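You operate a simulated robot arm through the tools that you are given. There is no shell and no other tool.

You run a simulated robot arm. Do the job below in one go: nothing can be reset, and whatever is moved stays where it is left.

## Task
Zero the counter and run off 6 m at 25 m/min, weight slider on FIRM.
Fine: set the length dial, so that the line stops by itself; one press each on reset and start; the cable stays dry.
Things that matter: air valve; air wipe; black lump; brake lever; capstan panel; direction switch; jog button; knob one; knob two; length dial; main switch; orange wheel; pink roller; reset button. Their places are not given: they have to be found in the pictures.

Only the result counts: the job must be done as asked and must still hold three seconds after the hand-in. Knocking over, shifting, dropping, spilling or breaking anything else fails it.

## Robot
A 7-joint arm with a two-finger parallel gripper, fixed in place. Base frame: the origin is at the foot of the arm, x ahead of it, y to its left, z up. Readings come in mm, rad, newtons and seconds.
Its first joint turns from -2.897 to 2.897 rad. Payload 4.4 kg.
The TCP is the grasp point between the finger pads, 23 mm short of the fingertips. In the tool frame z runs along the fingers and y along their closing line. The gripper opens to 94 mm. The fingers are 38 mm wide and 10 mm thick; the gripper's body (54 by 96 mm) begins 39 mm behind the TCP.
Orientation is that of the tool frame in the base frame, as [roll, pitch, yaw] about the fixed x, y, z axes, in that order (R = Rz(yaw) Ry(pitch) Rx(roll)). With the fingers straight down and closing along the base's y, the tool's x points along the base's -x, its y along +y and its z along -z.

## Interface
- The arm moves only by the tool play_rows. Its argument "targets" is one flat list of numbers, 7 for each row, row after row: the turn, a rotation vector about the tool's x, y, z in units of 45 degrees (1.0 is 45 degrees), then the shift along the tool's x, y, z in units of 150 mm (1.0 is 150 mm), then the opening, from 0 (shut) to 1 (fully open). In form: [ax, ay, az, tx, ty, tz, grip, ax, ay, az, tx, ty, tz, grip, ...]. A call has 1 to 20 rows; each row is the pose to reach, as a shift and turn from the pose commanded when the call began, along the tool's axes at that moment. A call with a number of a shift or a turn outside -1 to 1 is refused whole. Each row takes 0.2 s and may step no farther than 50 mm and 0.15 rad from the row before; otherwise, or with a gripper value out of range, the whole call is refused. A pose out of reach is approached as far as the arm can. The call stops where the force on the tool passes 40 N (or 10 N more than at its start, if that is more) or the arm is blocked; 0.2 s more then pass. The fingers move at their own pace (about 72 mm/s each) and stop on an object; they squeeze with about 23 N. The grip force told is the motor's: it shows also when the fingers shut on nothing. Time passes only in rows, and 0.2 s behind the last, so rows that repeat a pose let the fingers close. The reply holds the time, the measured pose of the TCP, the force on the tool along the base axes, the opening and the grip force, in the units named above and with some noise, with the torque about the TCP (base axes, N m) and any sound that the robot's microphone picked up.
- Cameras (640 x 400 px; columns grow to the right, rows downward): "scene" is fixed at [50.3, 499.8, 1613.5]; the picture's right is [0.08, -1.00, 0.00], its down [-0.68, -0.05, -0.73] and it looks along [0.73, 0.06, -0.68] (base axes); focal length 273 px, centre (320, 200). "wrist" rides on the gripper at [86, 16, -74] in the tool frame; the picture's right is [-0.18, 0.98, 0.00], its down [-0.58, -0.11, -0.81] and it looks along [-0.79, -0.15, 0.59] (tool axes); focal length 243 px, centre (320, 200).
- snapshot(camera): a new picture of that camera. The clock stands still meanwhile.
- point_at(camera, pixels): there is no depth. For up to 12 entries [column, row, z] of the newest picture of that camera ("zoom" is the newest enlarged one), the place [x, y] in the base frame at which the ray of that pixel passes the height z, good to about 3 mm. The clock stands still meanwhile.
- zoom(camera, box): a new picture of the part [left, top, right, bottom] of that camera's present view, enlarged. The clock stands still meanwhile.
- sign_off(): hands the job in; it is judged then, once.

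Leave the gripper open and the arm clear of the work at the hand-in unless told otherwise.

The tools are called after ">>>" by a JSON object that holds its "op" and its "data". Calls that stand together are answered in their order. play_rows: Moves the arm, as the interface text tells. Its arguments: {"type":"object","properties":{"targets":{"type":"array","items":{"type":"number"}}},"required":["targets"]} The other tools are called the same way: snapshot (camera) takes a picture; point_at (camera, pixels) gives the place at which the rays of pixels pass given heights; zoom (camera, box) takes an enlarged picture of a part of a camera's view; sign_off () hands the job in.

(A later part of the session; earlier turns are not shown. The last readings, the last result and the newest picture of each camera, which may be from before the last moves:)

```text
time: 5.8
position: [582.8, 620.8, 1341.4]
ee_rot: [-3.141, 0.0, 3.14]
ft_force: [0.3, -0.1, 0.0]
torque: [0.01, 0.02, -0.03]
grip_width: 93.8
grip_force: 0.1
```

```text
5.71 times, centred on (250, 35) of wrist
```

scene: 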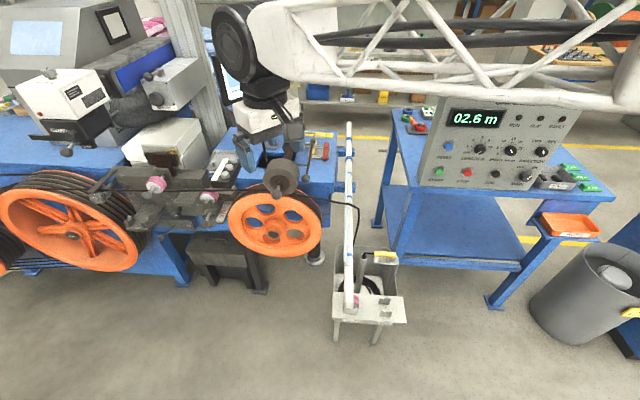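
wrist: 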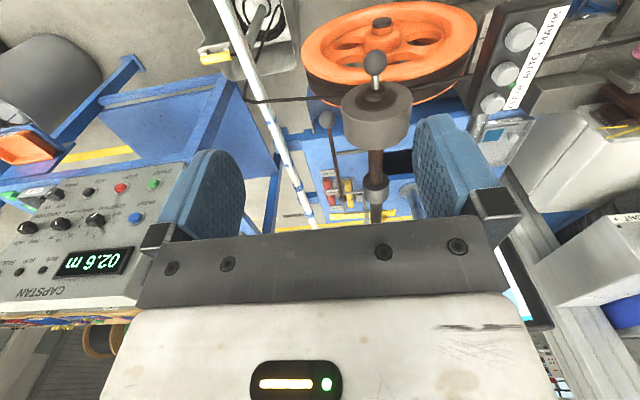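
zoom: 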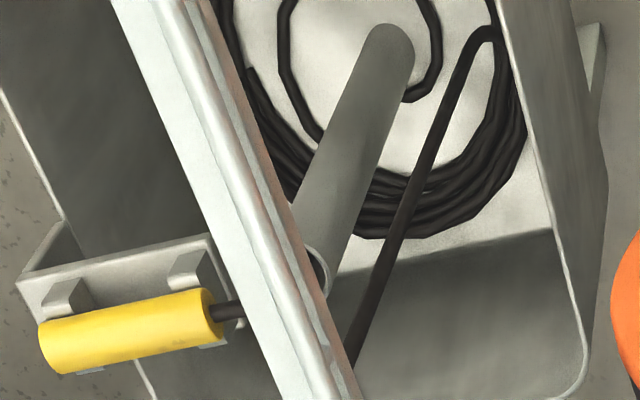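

The white pole lies level along x at about y 450, z 900; I must keep above it. Next I survey the left end of the line: I move back and left and turn the camera to look left.

>>> {"op": "play_rows", "data": {"targets": [0, 0, -0.17, 0.16, 0.1, 0, 1, 0, 0, -0.34, 0.32, 0.2, 0, 1, 0, 0, -0.51, 0.48, 0.3, 0, 1, 0, 0, -0.68, 0.64, 0.4, 0, 1, 0, 0, -0.85, 0.8, 0.5, 0, 1, 0, 0, -1.0, 0.96, 0.55, 0, 1]}}

>>> {"op": "play_rows", "data": {"targets": [0, 0, -0.17, 0, 0, 0, 1, 0, 0, -0.34, 0, 0, 0, 1, 0, 0, -0.51, 0, 0, 0, 1, 0, 0, -0.6, 0, 0, 0, 1]}}

>>> {"op": "snapshot", "data": {"camera": "wrist"}}

```text
time: 7.2
position: [438.8, 702.9, 1343.0]
ee_rot: [-3.141, -0.001, -2.355]
ft_force: [-0.4, 0.1, 0.5]
torque: [-0.01, -0.05, 0.02]
grip_width: 94.0
grip_force: 0.1
```

```text
time: 8.2
position: [439.5, 702.3, 1343.5]
ee_rot: [-3.141, -0.001, -1.883]
ft_force: [0.2, 0.8, -0.6]
torque: [0.0, -0.01, -0.04]
grip_width: 94.0
grip_force: 0.1
```

```text
taken
```

wrist: 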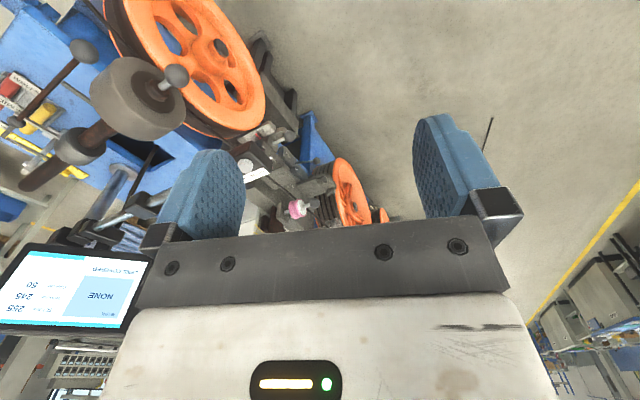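

The line's left end appears between the fingers at about (300,190). I enlarge it.

>>> {"op": "zoom", "data": {"camera": "wrist", "box": [235, 110, 400, 235]}}

>>> {"op": "zoom", "data": {"camera": "wrist", "box": [0, 20, 220, 220]}}

>>> {"op": "zoom", "data": {"camera": "wrist", "box": [280, 150, 400, 232]}}

```text
3.20 times, centred on (318, 172) of wrist
```

zoom: 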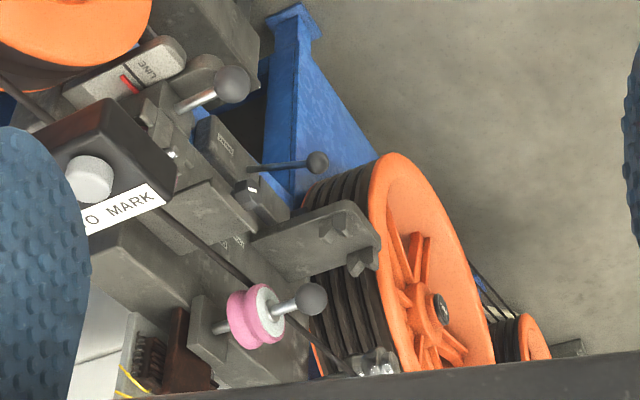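

```text
2.00 times, centred on (110, 120) of wrist
```

zoom: 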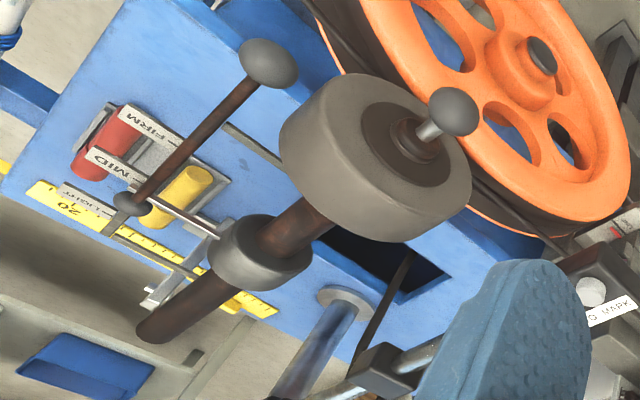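

```text
4.88 times, centred on (340, 191) of wrist
```

zoom: 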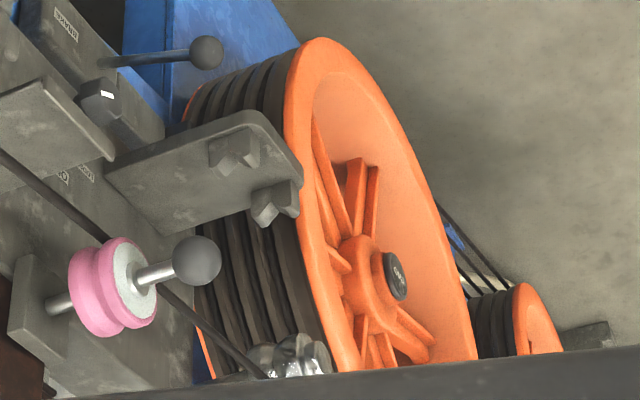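

No air valve seen on the left end between the reels. I swing the arm back right and turn the camera to the right-hand side to survey there.

>>> {"op": "play_rows", "data": {"targets": [0, 0, 0.17, 0.14, -0.09, 0, 1, 0, 0, 0.34, 0.28, -0.18, 0, 1, 0, 0, 0.51, 0.42, -0.27, 0, 1, 0, 0, 0.68, 0.56, -0.36, 0, 1, 0, 0, 0.85, 0.7, -0.45, 0, 1, 0, 0, 1.0, 0.84, -0.55, 0, 1]}}

>>> {"op": "play_rows", "data": {"targets": [0, 0, 0.15, 0.14, -0.1, 0, 1, 0, 0, 0.3, 0.28, -0.2, 0, 1, 0, 0, 0.45, 0.42, -0.3, 0, 1, 0, 0, 0.6, 0.56, -0.4, 0, 1, 0, 0, 0.6, 0.7, -0.5, 0, 1]}}

```text
time: 9.6
position: [477.4, 558.7, 1342.4]
ee_rot: [3.141, 0.0, -2.672]
ft_force: [0.8, 0.2, -0.2]
torque: [0.03, 0.01, 0.03]
grip_width: 94.0
grip_force: 0.0
```

```text
time: 10.8
position: [418.5, 442.1, 1340.9]
ee_rot: [-3.141, 0.0, 3.139]
ft_force: [0.4, 0.3, -0.2]
torque: [-0.01, 0.03, 0.01]
grip_width: 93.9
grip_force: 0.0
```

Now I continue right with the camera turning toward the right.

>>> {"op": "play_rows", "data": {"targets": [0, 0, 0, 0, -0.3, 0, 1, 0, 0, 0, 0, -0.6, 0, 1, 0, 0, 0, 0, -0.9, 0, 1]}}

>>> {"op": "play_rows", "data": {"targets": [0, 0, 0.17, 0, -0.17, 0, 1, 0, 0, 0.34, 0, -0.34, 0, 1, 0, 0, 0.51, 0, -0.51, 0, 1, 0, 0, 0.68, 0, -0.68, 0, 1, 0, 0, 0.85, 0, -0.85, 0, 1, 0, 0, 1.0, 0, -1.0, 0, 1]}}

>>> {"op": "snapshot", "data": {"camera": "wrist"}}

>>> {"op": "snapshot", "data": {"camera": "scene"}}

```text
time: 11.6
position: [417.5, 307.7, 1341.0]
ee_rot: [-3.141, 0.001, 3.141]
ft_force: [-0.5, 0.0, -0.3]
torque: [0.02, -0.02, -0.01]
grip_width: 93.9
grip_force: 0.2
```

```text
time: 13.0
position: [417.8, 156.9, 1341.6]
ee_rot: [-3.141, -0.001, 2.355]
ft_force: [-0.5, 0.2, 0.3]
torque: [0.02, 0.01, 0.0]
grip_width: 94.1
grip_force: 0.0
```

```text
taken
```

wrist: 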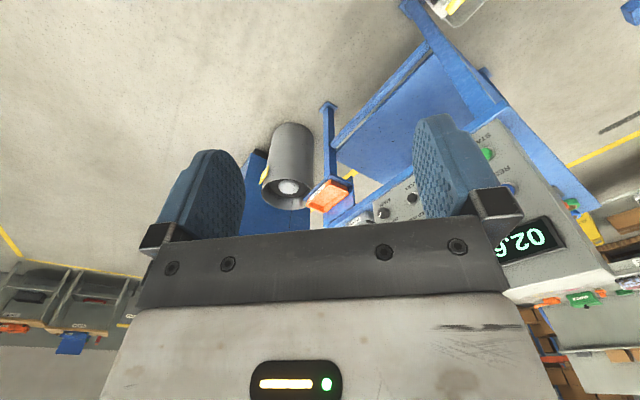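

```text
taken
```

scene: 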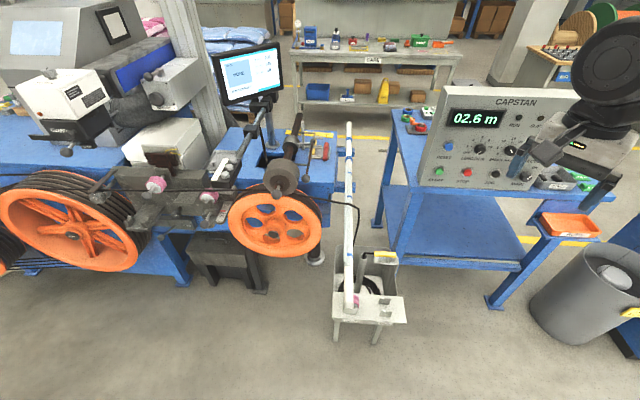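

I trace the cable with strong zooms from left to right, now the arm is out of the way.

>>> {"op": "zoom", "data": {"camera": "scene", "box": [0, 155, 60, 205]}}

>>> {"op": "zoom", "data": {"camera": "scene", "box": [85, 160, 125, 190]}}

>>> {"op": "zoom", "data": {"camera": "scene", "box": [160, 185, 210, 220]}}

>>> {"op": "zoom", "data": {"camera": "scene", "box": [220, 170, 280, 210]}}

>>> {"op": "zoom", "data": {"camera": "scene", "box": [300, 180, 370, 225]}}

>>> {"op": "zoom", "data": {"camera": "scene", "box": [255, 100, 325, 150]}}

>>> {"op": "zoom", "data": {"camera": "scene", "box": [190, 205, 240, 245]}}

>>> {"op": "zoom", "data": {"camera": "scene", "box": [20, 60, 130, 160]}}

```text
8.00 times, centred on (30, 180) of scene
```

zoom: 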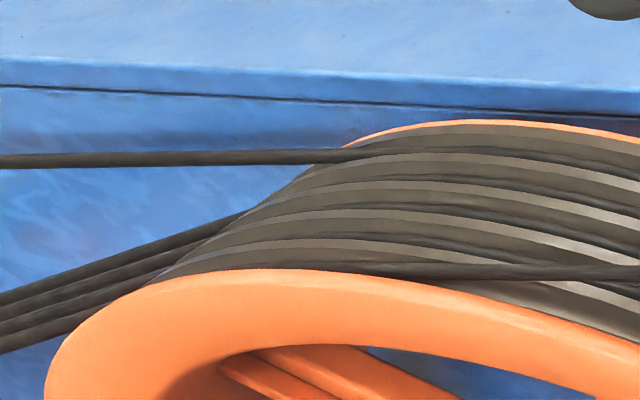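

```text
13.33 times, centred on (105, 175) of scene
```

zoom: 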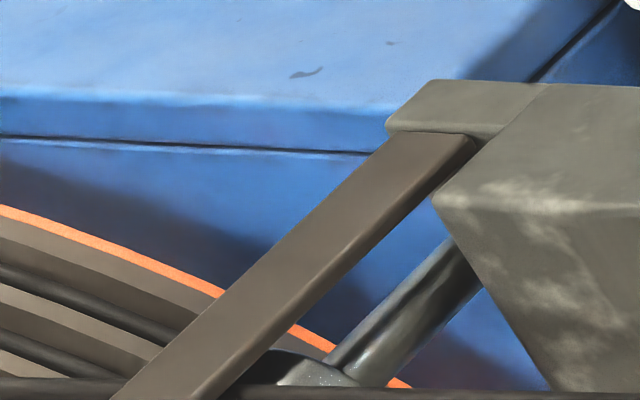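

```text
11.43 times, centred on (185, 202) of scene
```

zoom: 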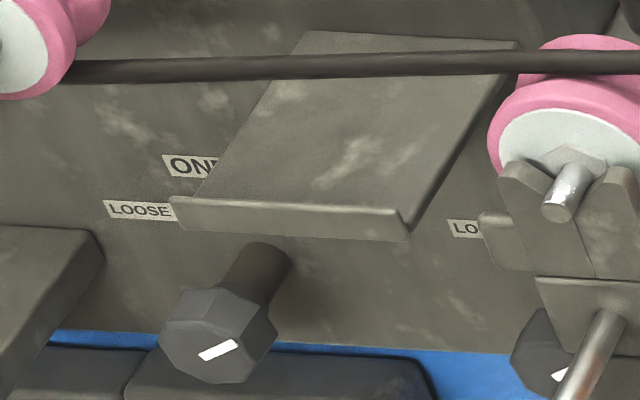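

```text
10.00 times, centred on (250, 190) of scene
```

zoom: 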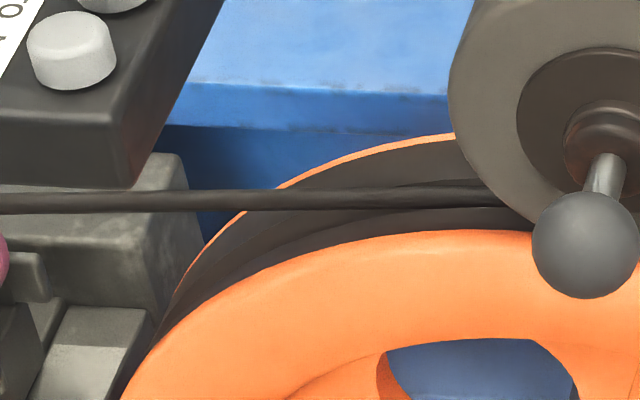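

```text
8.89 times, centred on (335, 202) of scene
```

zoom: 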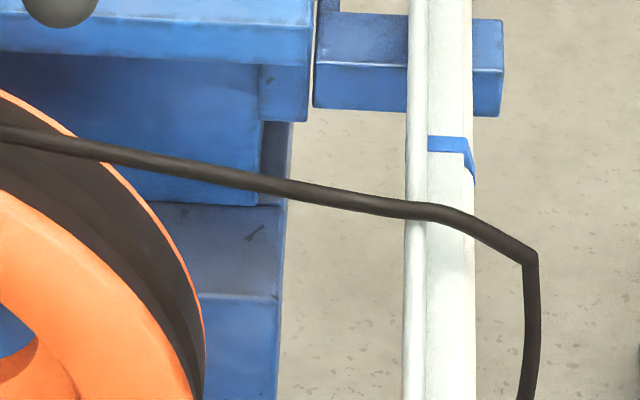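

```text
8.00 times, centred on (290, 125) of scene
```

zoom: 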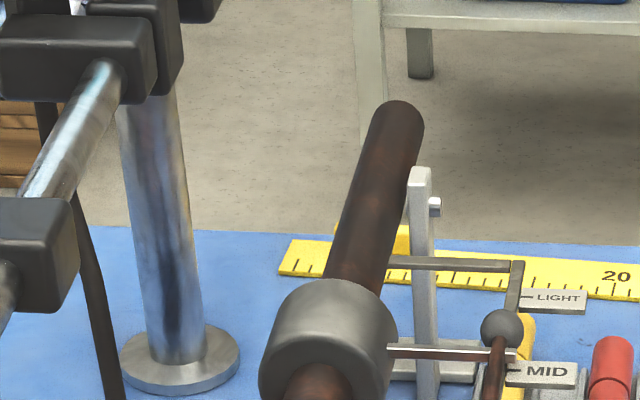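

```text
10.00 times, centred on (215, 225) of scene
```

zoom: 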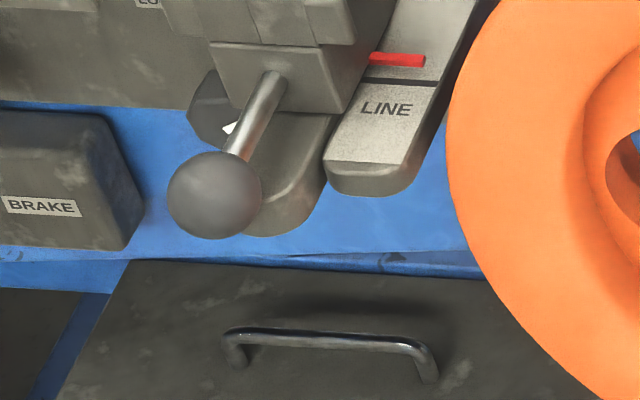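

```text
4.00 times, centred on (75, 110) of scene
```

zoom: 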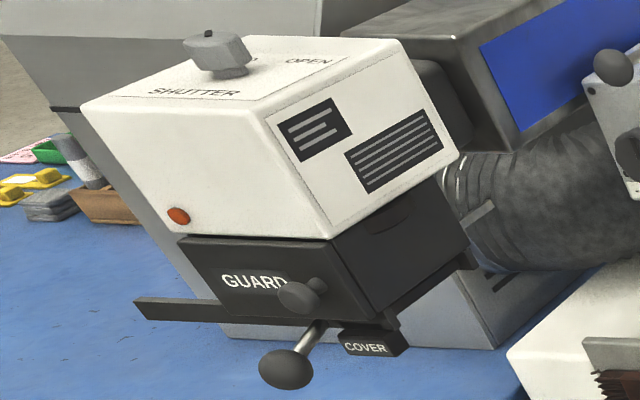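

Nothing relevant to the right. Earlier, far along the line to the left, I saw a long trough with red and yellow parts; I go back there to look at it with strong zoom.

>>> {"op": "play_rows", "data": {"targets": [0, 0, -0.17, 0.12, 0.12, 0, 1, 0, 0, -0.34, 0.24, 0.24, 0, 1, 0, 0, -0.51, 0.36, 0.36, 0, 1, 0, 0, -0.68, 0.48, 0.48, 0, 1, 0, 0, -0.85, 0.6, 0.6, 0, 1, 0, 0, -1.0, 0.7, 0.7, 0, 1]}}

>>> {"op": "play_rows", "data": {"targets": [0, 0, -0.17, -0.12, 0.17, 0, 1, 0, 0, -0.34, -0.24, 0.34, 0, 1, 0, 0, -0.51, -0.36, 0.51, 0, 1, 0, 0, -0.68, -0.48, 0.68, 0, 1, 0, 0, -0.85, -0.6, 0.85, 0, 1, 0, 0, -1.0, -0.7, 1.0, 0, 1]}}

>>> {"op": "snapshot", "data": {"camera": "wrist"}}

>>> {"op": "zoom", "data": {"camera": "wrist", "box": [490, 150, 640, 340]}}

```text
time: 14.4
position: [418.8, 306.8, 1342.7]
ee_rot: [3.141, -0.001, -3.141]
ft_force: [-0.3, -0.4, 0.1]
torque: [0.0, -0.01, 0.0]
grip_width: 94.2
grip_force: 0.0
```

```text
time: 15.8
position: [523.5, 455.8, 1342.9]
ee_rot: [3.141, -0.001, -2.356]
ft_force: [-0.4, -0.4, -0.3]
torque: [-0.03, -0.03, -0.01]
grip_width: 94.3
grip_force: 0.0
```

```text
taken
```

wrist: 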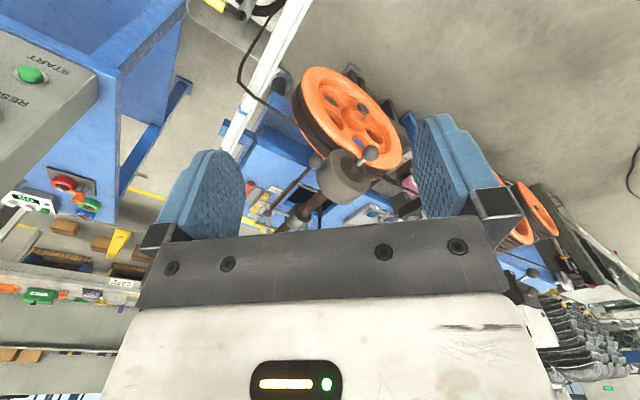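

```text
2.11 times, centred on (565, 245) of wrist
```

zoom: 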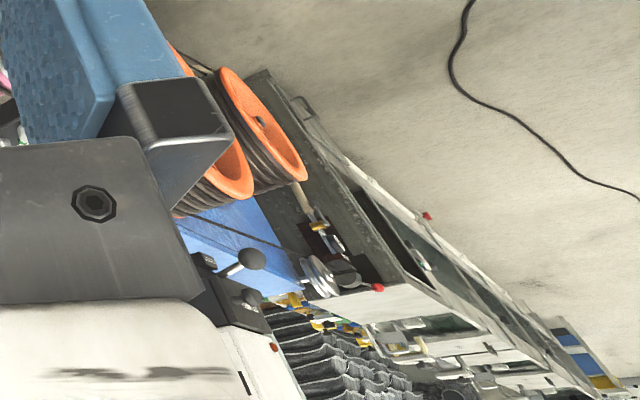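

I see upstream parts: silver discs, yellow bits and a red knob at the end of a trough, near wrist (565,268). I zoom in hard there.

>>> {"op": "zoom", "data": {"camera": "wrist", "box": [545, 225, 605, 285]}}

>>> {"op": "zoom", "data": {"camera": "wrist", "box": [555, 245, 600, 280]}}

>>> {"op": "zoom", "data": {"camera": "wrist", "box": [575, 225, 640, 320]}}

```text
6.67 times, centred on (575, 255) of wrist
```

zoom: 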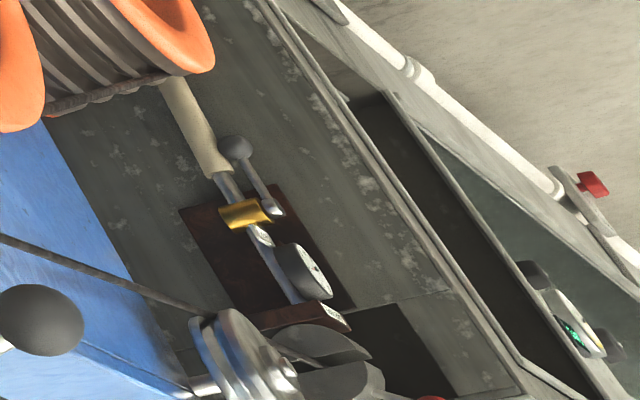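

```text
11.43 times, centred on (578, 262) of wrist
```

zoom: 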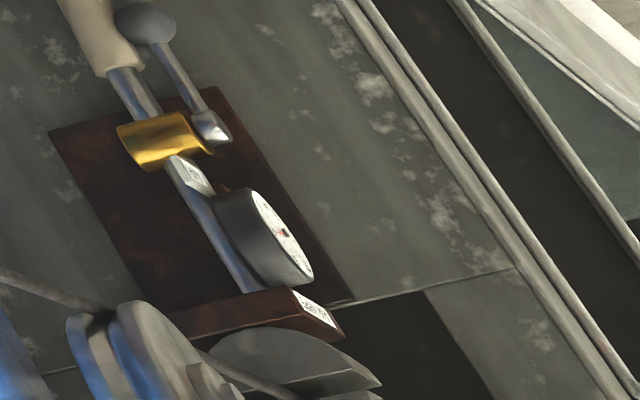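

```text
4.21 times, centred on (608, 272) of wrist
```

zoom: 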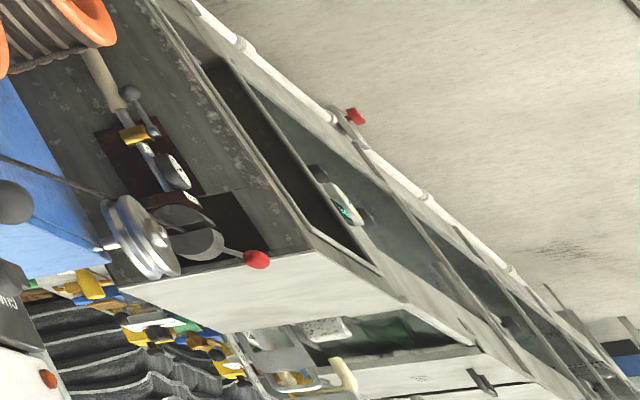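

This is the cooling trough's end with a brass valve, its ball lever lying along the pipe, a gauge and the wipe block. I move closer to it (left) for a better look at valve and gauge.

>>> {"op": "play_rows", "data": {"targets": [0, 0, 0, -0.15, 0.245, 0, 1, 0, 0, 0, -0.3, 0.49, 0, 1, 0, 0, 0, -0.448, 0.731, 0, 1]}}

>>> {"op": "play_rows", "data": {"targets": [0, 0, 0, -0.15, 0.245, 0, 1, 0, 0, 0, -0.3, 0.49, 0, 1, 0, 0, 0, -0.448, 0.731, 0, 1]}}

>>> {"op": "snapshot", "data": {"camera": "wrist"}}

>>> {"op": "zoom", "data": {"camera": "wrist", "box": [520, 180, 640, 330]}}

```text
time: 16.6
position: [493.4, 581.0, 1342.7]
ee_rot: [3.141, 0.003, -2.357]
ft_force: [-0.3, -0.8, 0.4]
torque: [0.02, -0.02, 0.03]
grip_width: 94.3
grip_force: 0.1
```

```text
time: 17.4
position: [465.1, 707.3, 1341.9]
ee_rot: [3.142, 0.003, -2.357]
ft_force: [0.6, -0.2, 1.4]
torque: [0.0, -0.01, 0.05]
grip_width: 93.8
grip_force: 0.0
```

```text
taken
```

wrist: 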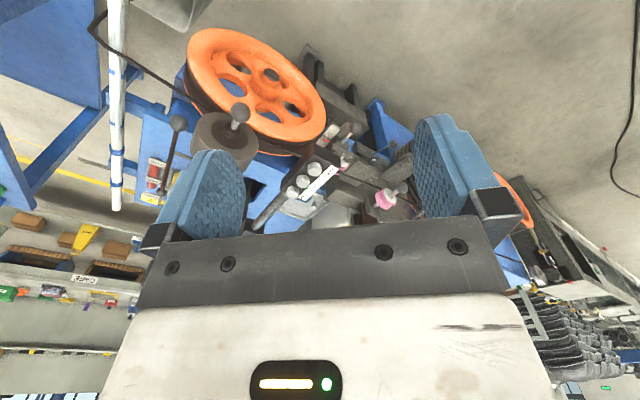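

```text
2.67 times, centred on (580, 255) of wrist
```

zoom: 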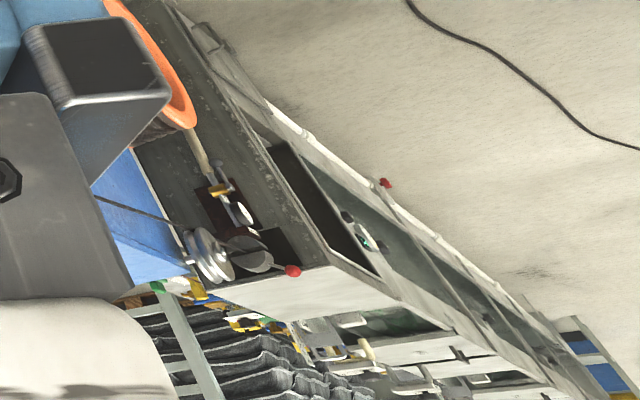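

>>> {"op": "zoom", "data": {"camera": "wrist", "box": [540, 230, 585, 265]}}

>>> {"op": "zoom", "data": {"camera": "wrist", "box": [552, 238, 572, 252]}}

>>> {"op": "zoom", "data": {"camera": "wrist", "box": [545, 250, 585, 280]}}

```text
11.43 times, centred on (562, 248) of wrist
```

zoom: 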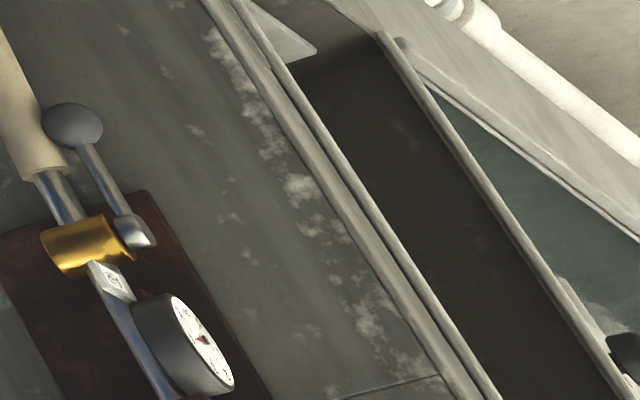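

```text
16.00 times, centred on (562, 245) of wrist
```

zoom: 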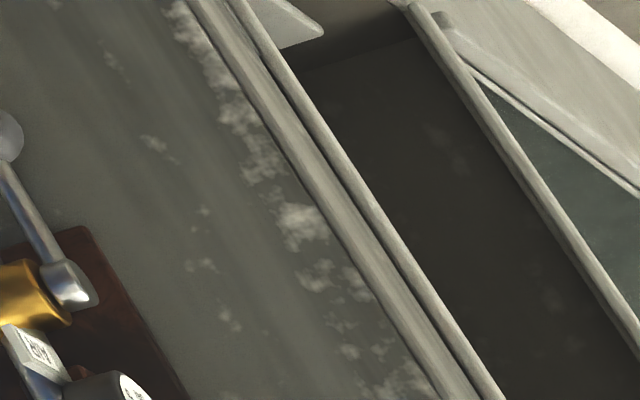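

```text
13.33 times, centred on (565, 265) of wrist
```

zoom: 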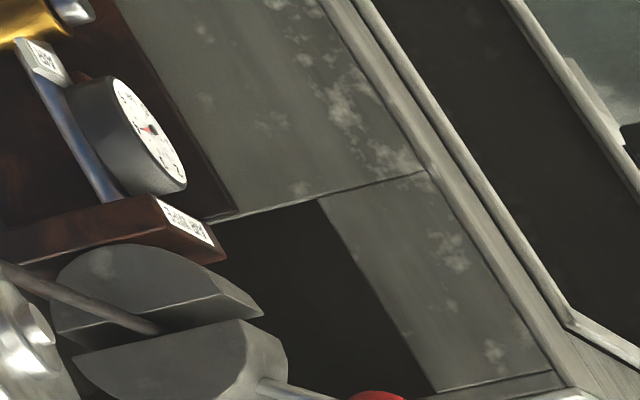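

The valve lever lies along the pipe (open), and that spot is about 3 m to the left, far beyond reach, so I can only note it. Now the brake lever and knobs one/two from this viewpoint.

>>> {"op": "zoom", "data": {"camera": "wrist", "box": [310, 110, 420, 220]}}

>>> {"op": "zoom", "data": {"camera": "wrist", "box": [345, 135, 400, 175]}}

>>> {"op": "zoom", "data": {"camera": "scene", "box": [150, 205, 215, 250]}}

>>> {"op": "zoom", "data": {"camera": "scene", "box": [100, 195, 170, 245]}}

```text
3.64 times, centred on (365, 165) of wrist
```

zoom: 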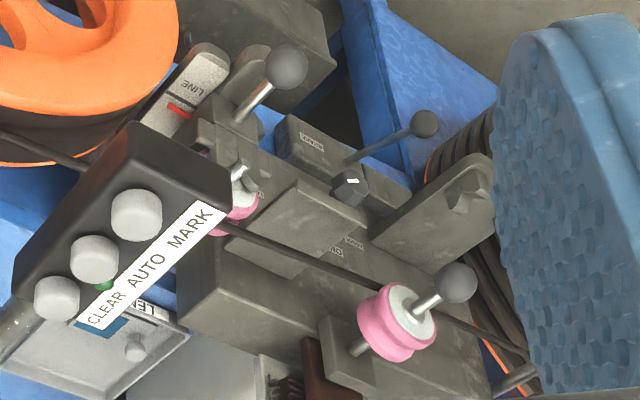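

```text
10.00 times, centred on (372, 155) of wrist
```

zoom: 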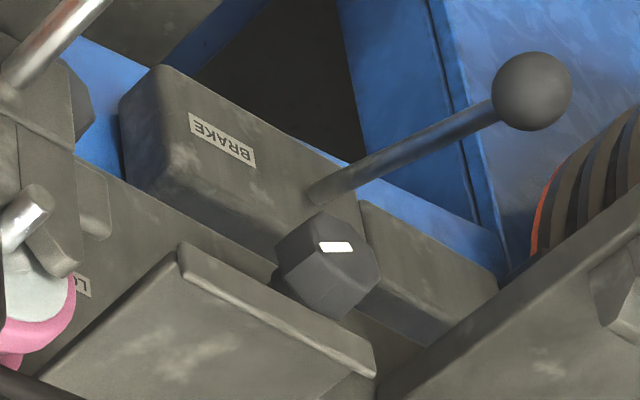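

```text
8.89 times, centred on (182, 228) of scene
```

zoom: 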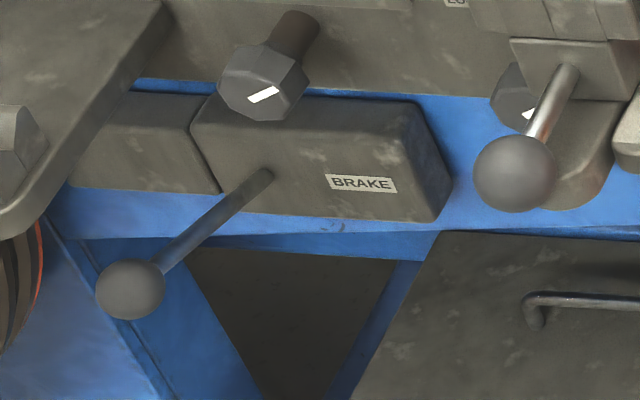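

```text
8.00 times, centred on (135, 220) of scene
```

zoom: 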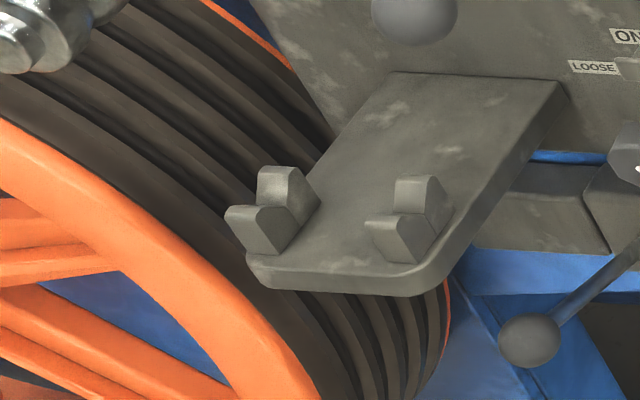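

Those items (brake, knobs one/two, pink rollers, air parts) are all well beyond 1.18 m from the base, so the job is on the panel and the weight slider. I return to the panel for accurate measuring.

>>> {"op": "play_rows", "data": {"targets": [0, 0, 0.17, 0.12, -0.12, 0, 1, 0, 0, 0.34, 0.24, -0.24, 0, 1, 0, 0, 0.51, 0.36, -0.36, 0, 1, 0, 0, 0.68, 0.48, -0.48, 0, 1, 0, 0, 0.85, 0.6, -0.6, 0, 1, 0, 0, 1.0, 0.7, -0.7, 0, 1]}}

>>> {"op": "play_rows", "data": {"targets": [0, 0, 0, 0, -0.33, 0, 1, 0, 0, 0, 0, -0.66, 0, 1, 0, 0, 0, 0, -0.99, 0, 1]}}

>>> {"op": "play_rows", "data": {"targets": [0, 0, 0, 0, -0.33, 0, 1, 0, 0, 0, 0, -0.66, 0, 1, 0, 0, 0, 0, -0.99, 0, 1]}}

>>> {"op": "play_rows", "data": {"targets": [0, 0, 0, 0, -0.33, 0, 1, 0, 0, 0, 0, -0.66, 0, 1, 0, 0, 0, 0, -0.99, 0, 1]}}

>>> {"op": "snapshot", "data": {"camera": "wrist"}}

>>> {"op": "snapshot", "data": {"camera": "scene"}}

```text
time: 18.8
position: [463.5, 559.5, 1341.4]
ee_rot: [-3.141, 0.0, 3.139]
ft_force: [0.0, -0.5, -0.7]
torque: [0.01, 0.02, 0.03]
grip_width: 93.9
grip_force: 0.1
```

```text
time: 19.6
position: [463.7, 409.3, 1342.8]
ee_rot: [3.141, -0.001, -3.141]
ft_force: [-0.3, 0.5, -0.3]
torque: [0.03, 0.0, -0.02]
grip_width: 94.2
grip_force: 0.0
```

```text
time: 20.4
position: [461.9, 261.7, 1341.8]
ee_rot: [3.142, 0.001, 3.141]
ft_force: [-0.3, 0.9, 0.2]
torque: [0.0, 0.0, -0.04]
grip_width: 94.0
grip_force: 0.0
```

```text
time: 21.2
position: [462.3, 112.1, 1339.1]
ee_rot: [-3.141, 0.001, 3.141]
ft_force: [-0.1, 0.3, -0.2]
torque: [0.03, -0.06, 0.05]
grip_width: 94.2
grip_force: 0.1
```

```text
taken
```

wrist: 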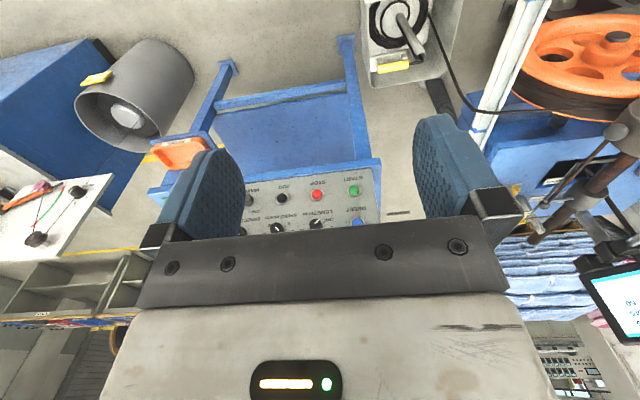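

```text
taken
```

scene: 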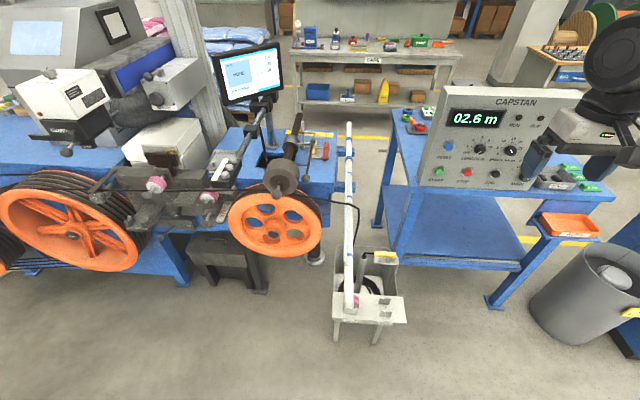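

I raise the hand a little and shift right so that the whole panel is visible between the fingers.

>>> {"op": "play_rows", "data": {"targets": [0, 0, 0, 0, -0.2, -0.2, 1, 0, 0, 0, 0, -0.4, -0.4, 1, 0, 0, 0, 0, -0.6, -0.6, 1]}}

>>> {"op": "snapshot", "data": {"camera": "wrist"}}

>>> {"op": "zoom", "data": {"camera": "scene", "box": [415, 75, 575, 200]}}

```text
time: 22.0
position: [461.5, 22.7, 1432.5]
ee_rot: [3.141, 0.001, 3.141]
ft_force: [0.3, 0.1, 0.1]
torque: [0.0, 0.01, 0.0]
grip_width: 93.8
grip_force: 0.1
```

```text
taken
```

wrist: 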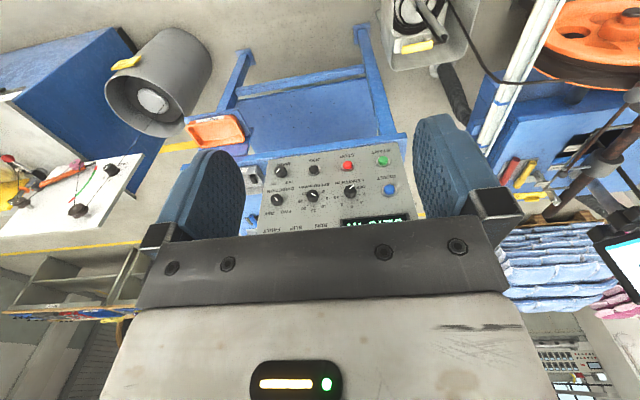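

```text
3.20 times, centred on (495, 138) of scene
```

zoom: 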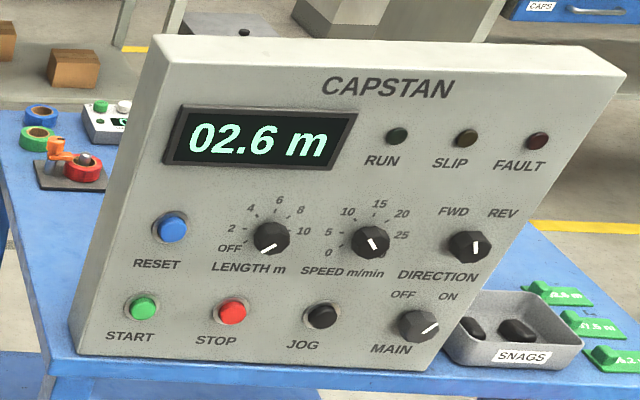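

I take rays through the panel features in this enlarged scene picture at two heights each, to get their 3-D places by crossing with the wrist view.

>>> {"op": "point_at", "data": {"camera": "zoom", "pixels": [[172, 228, 1000], [172, 228, 1200], [143, 307, 1000], [143, 307, 1200], [233, 310, 1000], [233, 310, 1200], [321, 316, 1000], [321, 316, 1200], [271, 239, 1000], [271, 239, 1200], [370, 242, 1000], [370, 242, 1200]]}}

>>> {"op": "point_at", "data": {"camera": "zoom", "pixels": [[468, 246, 1000], [468, 246, 1200], [418, 325, 1000], [418, 325, 1200], [78, 352, 1000], [78, 352, 1200], [160, 36, 1000], [160, 36, 1200], [429, 371, 1000], [429, 371, 1200], [626, 76, 1000], [626, 76, 1200]]}}

>>> {"op": "zoom", "data": {"camera": "wrist", "box": [240, 130, 420, 240]}}

```text
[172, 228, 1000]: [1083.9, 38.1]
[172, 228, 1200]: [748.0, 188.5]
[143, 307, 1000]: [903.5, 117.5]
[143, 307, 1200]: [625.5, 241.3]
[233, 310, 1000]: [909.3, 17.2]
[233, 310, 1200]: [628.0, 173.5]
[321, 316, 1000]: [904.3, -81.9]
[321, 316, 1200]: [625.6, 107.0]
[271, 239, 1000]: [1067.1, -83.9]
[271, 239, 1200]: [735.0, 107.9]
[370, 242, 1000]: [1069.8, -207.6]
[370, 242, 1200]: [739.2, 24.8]
```

```text
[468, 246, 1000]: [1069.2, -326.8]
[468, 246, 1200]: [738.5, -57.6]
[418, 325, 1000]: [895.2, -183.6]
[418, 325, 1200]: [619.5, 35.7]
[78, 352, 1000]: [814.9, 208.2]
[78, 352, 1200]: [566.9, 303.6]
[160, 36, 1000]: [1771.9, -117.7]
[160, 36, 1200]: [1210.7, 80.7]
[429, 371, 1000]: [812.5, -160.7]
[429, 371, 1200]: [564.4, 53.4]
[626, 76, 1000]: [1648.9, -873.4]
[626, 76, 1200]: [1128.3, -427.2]
```

```text
3.56 times, centred on (330, 185) of wrist
```

zoom: 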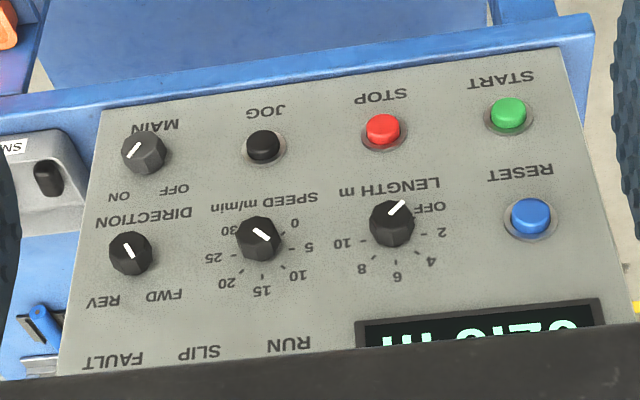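

The enlarged wrist view helps. I zoom further on the four knobs to read their marks exactly.

>>> {"op": "zoom", "data": {"camera": "wrist", "box": [255, 160, 300, 225]}}

>>> {"op": "zoom", "data": {"camera": "wrist", "box": [290, 170, 340, 220]}}

>>> {"op": "zoom", "data": {"camera": "wrist", "box": [330, 170, 375, 215]}}

>>> {"op": "zoom", "data": {"camera": "scene", "box": [520, 130, 565, 185]}}

```text
6.15 times, centred on (278, 192) of wrist
```

zoom: 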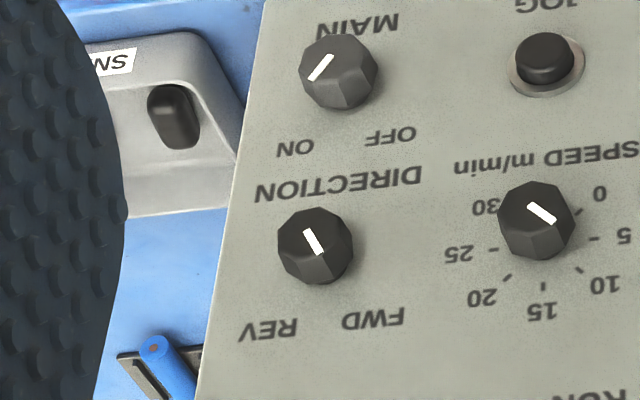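

```text
8.00 times, centred on (315, 195) of wrist
```

zoom: 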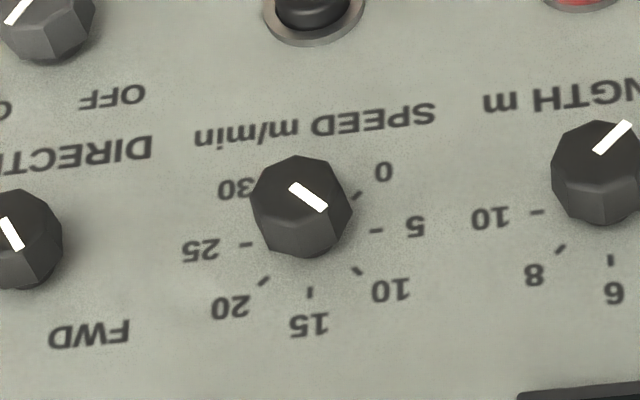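

```text
8.89 times, centred on (352, 192) of wrist
```

zoom: 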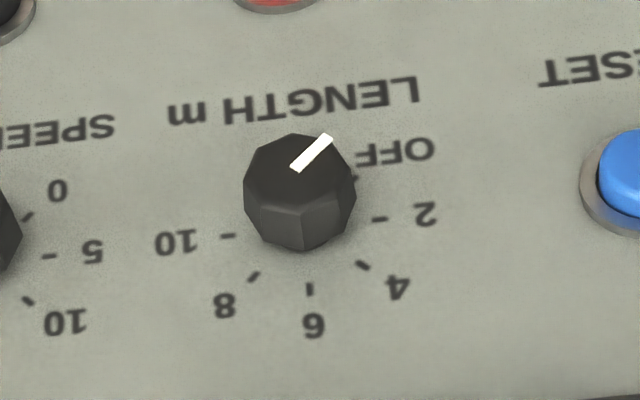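

```text
7.27 times, centred on (542, 158) of scene
```

zoom: 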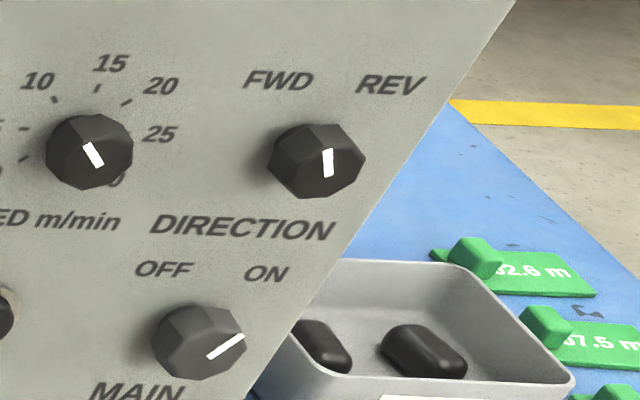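

The marks read: DIRECTION on FWD, MAIN on ON, LENGTH on OFF (45° ticks, 6 straight up), SPEED on 10 (25 is 135° clockwise from there). Now I take the wrist rays to the same panel features.

>>> {"op": "zoom", "data": {"camera": "wrist", "box": [240, 130, 420, 240]}}

>>> {"op": "point_at", "data": {"camera": "zoom", "pixels": [[531, 214, 1000], [531, 214, 1200], [508, 114, 1000], [508, 114, 1200], [382, 128, 1000], [382, 128, 1200], [263, 144, 1000], [263, 144, 1200], [391, 222, 1000], [391, 222, 1200], [258, 239, 1000], [258, 239, 1200]]}}

>>> {"op": "point_at", "data": {"camera": "zoom", "pixels": [[130, 252, 1000], [130, 252, 1200], [144, 152, 1000], [144, 152, 1200], [561, 49, 1000], [561, 49, 1200], [104, 110, 1000], [104, 110, 1200]]}}

```text
3.56 times, centred on (330, 185) of wrist
```

zoom: 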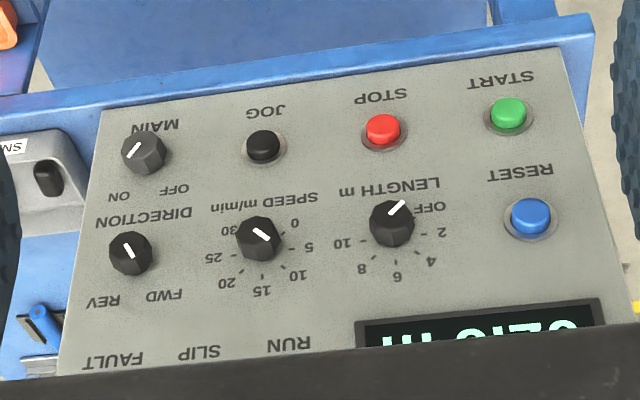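

```text
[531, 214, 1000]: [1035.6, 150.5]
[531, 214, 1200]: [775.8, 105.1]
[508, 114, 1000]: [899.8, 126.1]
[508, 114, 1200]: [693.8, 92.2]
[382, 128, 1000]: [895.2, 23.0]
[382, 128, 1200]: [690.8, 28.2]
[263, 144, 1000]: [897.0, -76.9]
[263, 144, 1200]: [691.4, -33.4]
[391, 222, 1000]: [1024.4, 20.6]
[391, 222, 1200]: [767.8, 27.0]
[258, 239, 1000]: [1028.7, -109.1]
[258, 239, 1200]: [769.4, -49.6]
```

```text
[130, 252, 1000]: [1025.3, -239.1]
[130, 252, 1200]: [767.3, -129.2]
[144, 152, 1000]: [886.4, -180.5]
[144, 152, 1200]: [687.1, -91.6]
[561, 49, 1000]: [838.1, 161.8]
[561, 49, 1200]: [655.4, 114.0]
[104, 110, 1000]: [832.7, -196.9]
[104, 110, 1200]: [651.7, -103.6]
```

3-D results: buttons RESET (888,124,1115), START (888,124,1011); knobs LENGTH (880,24,1113), SPEED (881,-75,1114); panel is upright, facing the robot (-x). I now turn the tool horizontal (fingers toward +x) in free space, moving to about (660, 22, 1310).

>>> {"op": "play_rows", "data": {"targets": [0, -0.17, 0, -0.11, 0, 0.07, 1, 0, -0.34, 0, -0.22, 0, 0.14, 1, 0, -0.51, 0, -0.33, 0, 0.2, 1, 0, -0.68, 0, -0.44, 0, 0.27, 1, 0, -0.85, 0, -0.55, 0, 0.34, 1, 0, -1.0, 0, -0.667, 0, 0.4, 1]}}

>>> {"op": "play_rows", "data": {"targets": [0, -0.17, 0, -0.03, 0, 0.12, 1, 0, -0.34, 0, -0.06, 0, 0.25, 1, 0, -0.51, 0, -0.09, 0, 0.37, 1, 0, -0.68, 0, -0.12, 0, 0.5, 1, 0, -0.85, 0, -0.15, 0, 0.62, 1, 0, -1.0, 0, -0.189, 0, 0.754, 1]}}

>>> {"op": "snapshot", "data": {"camera": "wrist"}}

>>> {"op": "snapshot", "data": {"camera": "scene"}}

```text
time: 23.4
position: [562.9, 23.8, 1372.4]
ee_rot: [3.141, 0.787, 3.141]
ft_force: [-0.2, 0.3, 0.1]
torque: [0.0, -0.01, 0.03]
grip_width: 93.9
grip_force: 0.0
```

```text
time: 25.0
position: [703.7, 23.2, 1218.2]
ee_rot: [-3.099, 1.339, -3.113]
ft_force: [-0.1, 0.2, 0.6]
torque: [-0.01, 0.06, 0.0]
grip_width: 94.0
grip_force: 0.0
out of reach, approached as far as the arm can: row 6
stopped in row 6: the arm was blocked; the commanded pose is now the measured one
```

```text
taken
```

wrist: 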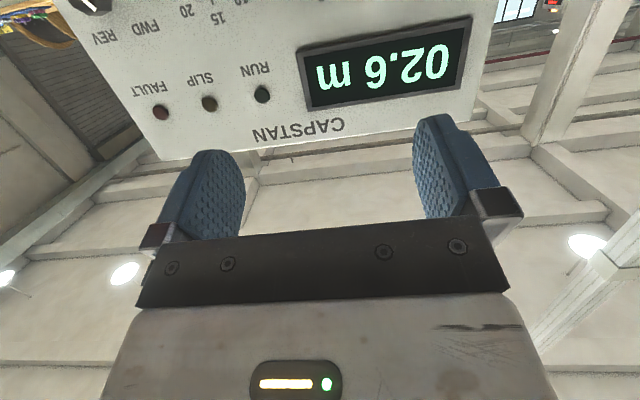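

```text
taken
```

scene: 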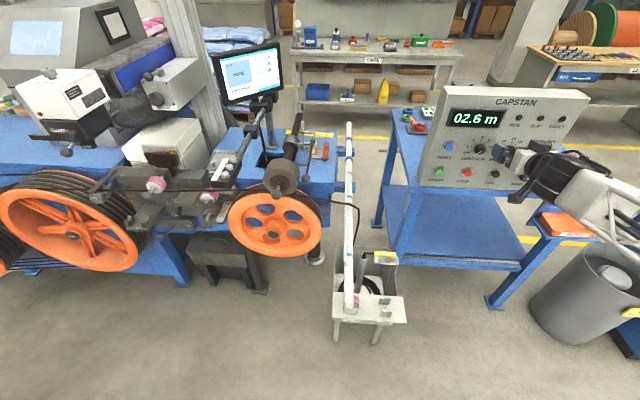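

The last 13° of the turn was refused at this close-in place (wrist limit). Farther out should be easier: I go forward to about (793, 23, 1188) and finish the turn there.

>>> {"op": "play_rows", "data": {"targets": [0, 0, 0, 0.02, 0, 0.21, 1, 0, 0, 0, 0.04, 0, 0.42, 1, 0, 0, 0, 0.057, 0.01, 0.63, 1, 0, -0.1, 0, 0.057, 0.01, 0.63, 1, 0, -0.2, 0, 0.057, 0.01, 0.63, 1, 0, -0.295, 0, 0.057, 0.01, 0.63, 1]}}

```text
time: 26.4
position: [794.9, 32.9, 1193.2]
ee_rot: [-1.577, 1.56, -1.604]
ft_force: [-0.2, 0.2, 0.1]
torque: [0.0, -0.02, 0.0]
grip_width: 93.8
grip_force: 0.1
out of reach, approached as far as the arm can: row 6
```

Nearly horizontal now (1.5° off in yaw, at the limit). Moving a bit further out to about (830, 24, 1180) and straightening.

>>> {"op": "play_rows", "data": {"targets": [-0.017, 0, 0.007, 0.04, -0.03, 0.12, 1, -0.034, 0, 0.014, 0.087, -0.06, 0.233, 1]}}

```text
time: 27.0
position: [828.3, 46.5, 1181.0]
ee_rot: [2.961, 1.566, 2.947]
ft_force: [0.1, 0.8, 0.5]
torque: [-0.01, 0.0, 0.0]
grip_width: 93.8
grip_force: 0.1
out of reach, approached as far as the arm can: row 1, 2
```

The tool is horizontal now, but y drifted to 46 (a joint limit). I test whether the pose in front of the LENGTH knob, about (830, 24, 1112), fingers still short of the knob, is reachable.

>>> {"op": "play_rows", "data": {"targets": [0, 0, 0, 0.23, -0.07, 0.01, 1, 0, 0, 0, 0.46, -0.147, 0.01, 1, 0, 0, 0, 0.46, -0.147, 0.01, 1]}}

>>> {"op": "snapshot", "data": {"camera": "scene"}}

>>> {"op": "snapshot", "data": {"camera": "wrist"}}

```text
time: 27.8
position: [826.2, 55.4, 1111.1]
ee_rot: [2.998, 1.562, 2.97]
ft_force: [0.3, 0.1, 1.2]
torque: [0.02, 0.01, -0.02]
grip_width: 94.2
grip_force: 0.1
out of reach, approached as far as the arm can: row 1, 2, 3
```

```text
taken
```

scene: 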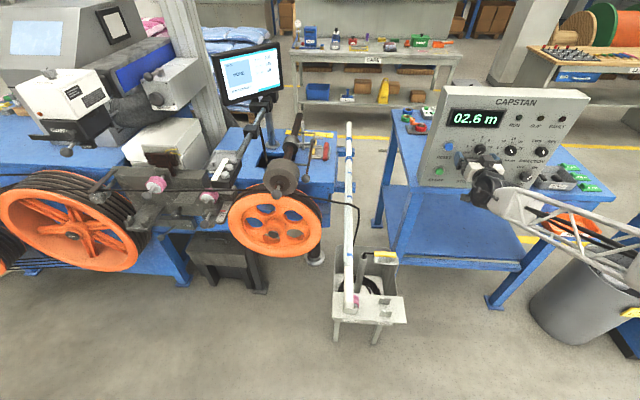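

```text
taken
```

wrist: 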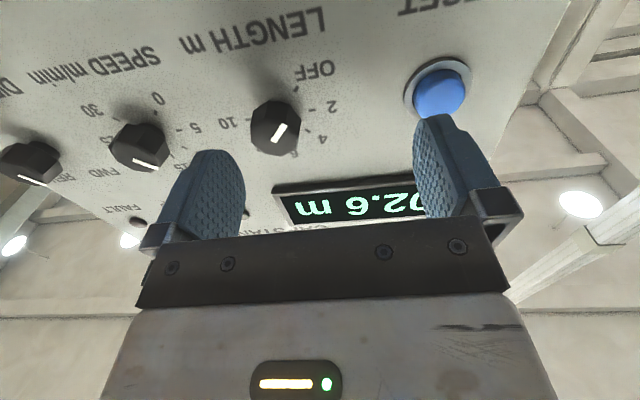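

Still y is 55 instead of 24: some joint is at its end stop. I test whether rolling the tool about its own axis frees it (clear of the buttons: fingertips at x≈849).

>>> {"op": "play_rows", "data": {"targets": [0, 0, -0.17, 0, -0.03, 0, 1, 0, 0, -0.34, 0, -0.07, 0, 1, 0, 0, -0.51, 0, -0.1, 0, 1, 0, 0, -0.68, 0, -0.14, 0, 1, 0, 0, -0.85, 0, -0.17, 0, 1, 0, 0, -1.0, 0, -0.21, 0, 1]}}

```text
time: 29.2
position: [825.7, 53.1, 1118.5]
ee_rot: [-1.583, 0.783, -1.607]
ft_force: [1.0, -0.2, 0.1]
torque: [0.01, -0.02, 0.05]
grip_width: 94.0
grip_force: 0.0
out of reach, approached as far as the arm can: row 1, 2, 3, 4, 5, 6
```

I notice I'd been commanding y ever lower (now about -40) while the arm lagged. I re-command a realistic place, about (840, 40, 1114), with the fingers partly closed (60 mm), and see how well it is tracked.

>>> {"op": "play_rows", "data": {"targets": [0, 0, 0, -0.2, 0.17, 0.03, 0.64, 0, 0, 0, -0.415, 0.339, 0.067, 0.64, 0, 0, 0, -0.415, 0.339, 0.067, 0.64]}}

```text
time: 30.0
position: [834.1, 134.9, 1126.9]
ee_rot: [-1.569, 0.787, -1.555]
ft_force: [0.2, 0.3, -0.5]
torque: [0.02, -0.01, -0.01]
grip_width: 60.1
grip_force: 0.1
```

So unreachable targets are simply dropped: the arm stands now in front of RESET at (834,135,1127), tracked exactly, with no contact. I go toward (838, 24, 1113) again and look at the remaining error.

>>> {"op": "play_rows", "data": {"targets": [0, 0, 0, 0.2, -0.15, 0.01, 0.64, 0, 0, 0, 0.4, -0.3, 0.02, 0.64, 0, 0, 0, 0.589, -0.457, 0.027, 0.64, 0, 0, 0, 0.589, -0.457, 0.027, 0.64]}}

```text
time: 31.0
position: [839.4, 52.4, 1119.9]
ee_rot: [-1.583, 0.788, -1.608]
ft_force: [-0.7, -0.2, 0.5]
torque: [0.01, -0.02, -0.03]
grip_width: 60.3
grip_force: 0.0
out of reach, approached as far as the arm can: row 2, 3, 4
```

Fully level isn't possible at y=24 in this arm posture. I back off, roll back, and tilt the fingers down a bit so the arm returns to its elbow-up posture.

>>> {"op": "play_rows", "data": {"targets": [0, 0, 0.17, -0.03, -0.07, -0.1, 0.64, 0, 0, 0.34, -0.05, -0.14, -0.2, 0.64, 0, 0, 0.51, -0.08, -0.21, -0.3, 0.64, 0, 0, 0.68, -0.1, -0.28, -0.4, 0.64, 0, 0, 0.85, -0.13, -0.35, -0.5, 0.64, 0, 0, 1.0, -0.151, -0.415, -0.6, 0.64]}}

>>> {"op": "play_rows", "data": {"targets": [0, 0.17, 0, 0, 0, 0, 0.64, 0, 0.34, 0, 0, 0, 0, 0.64, 0, 0.51, 0, 0, 0, 0, 0.64, 0, 0.67, 0, 0, 0, 0, 0.64, 0, 0.67, 0, 0, 0, 0, 0.64]}}

>>> {"op": "snapshot", "data": {"camera": "scene"}}

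```text
time: 32.4
position: [747.8, 44.9, 1181.4]
ee_rot: [2.647, 1.563, 2.641]
ft_force: [0.4, -0.2, -0.3]
torque: [0.01, -0.01, 0.03]
grip_width: 60.3
grip_force: 0.0
out of reach, approached as far as the arm can: row 1, 2, 3, 4, 5, 6
```

```text
time: 33.8
position: [724.7, 42.6, 1237.8]
ee_rot: [3.127, 1.127, -3.14]
ft_force: [0.2, 0.3, -1.3]
torque: [-0.01, -0.06, 0.0]
grip_width: 60.4
grip_force: 0.0
stopped in row 5: the arm was blocked; the commanded pose is now the measured one
```

```text
taken
```

scene: 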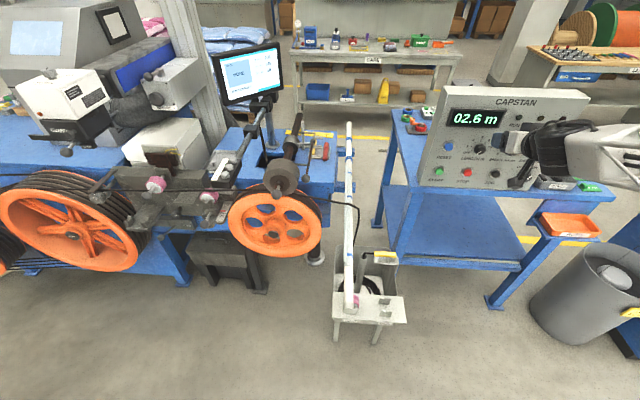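

The arm flipped back to its elbow-up posture (some lag). I go to about (800, 24, 1152) with this tilt and then raise the fingers toward level step by step.

>>> {"op": "play_rows", "data": {"targets": [0, 0, 0, 0.1, -0.04, 0.23, 0.64, 0, 0, 0, 0.2, -0.08, 0.46, 0.64, 0, 0, 0, 0.297, -0.12, 0.695, 0.64, 0, 0, 0, 0.297, -0.12, 0.695, 0.64]}}

>>> {"op": "play_rows", "data": {"targets": [0, -0.1, 0, 0, 0, 0, 0.64, 0, -0.2, 0, 0, 0, 0, 0.64, 0, -0.25, 0, 0, 0, 0, 0.64, 0, -0.25, 0, 0, 0, 0, 0.64]}}

```text
time: 34.8
position: [799.6, 27.6, 1153.1]
ee_rot: [3.125, 1.124, 3.141]
ft_force: [-0.5, 0.0, -0.2]
torque: [0.0, 0.01, 0.04]
grip_width: 60.4
grip_force: 0.1
```

```text
time: 35.8
position: [799.3, 23.3, 1151.9]
ee_rot: [3.139, 1.271, 3.137]
ft_force: [0.8, -0.5, -0.6]
torque: [0.0, -0.02, -0.01]
grip_width: 60.3
grip_force: 0.0
out of reach, approached as far as the arm can: row 3, 4
```

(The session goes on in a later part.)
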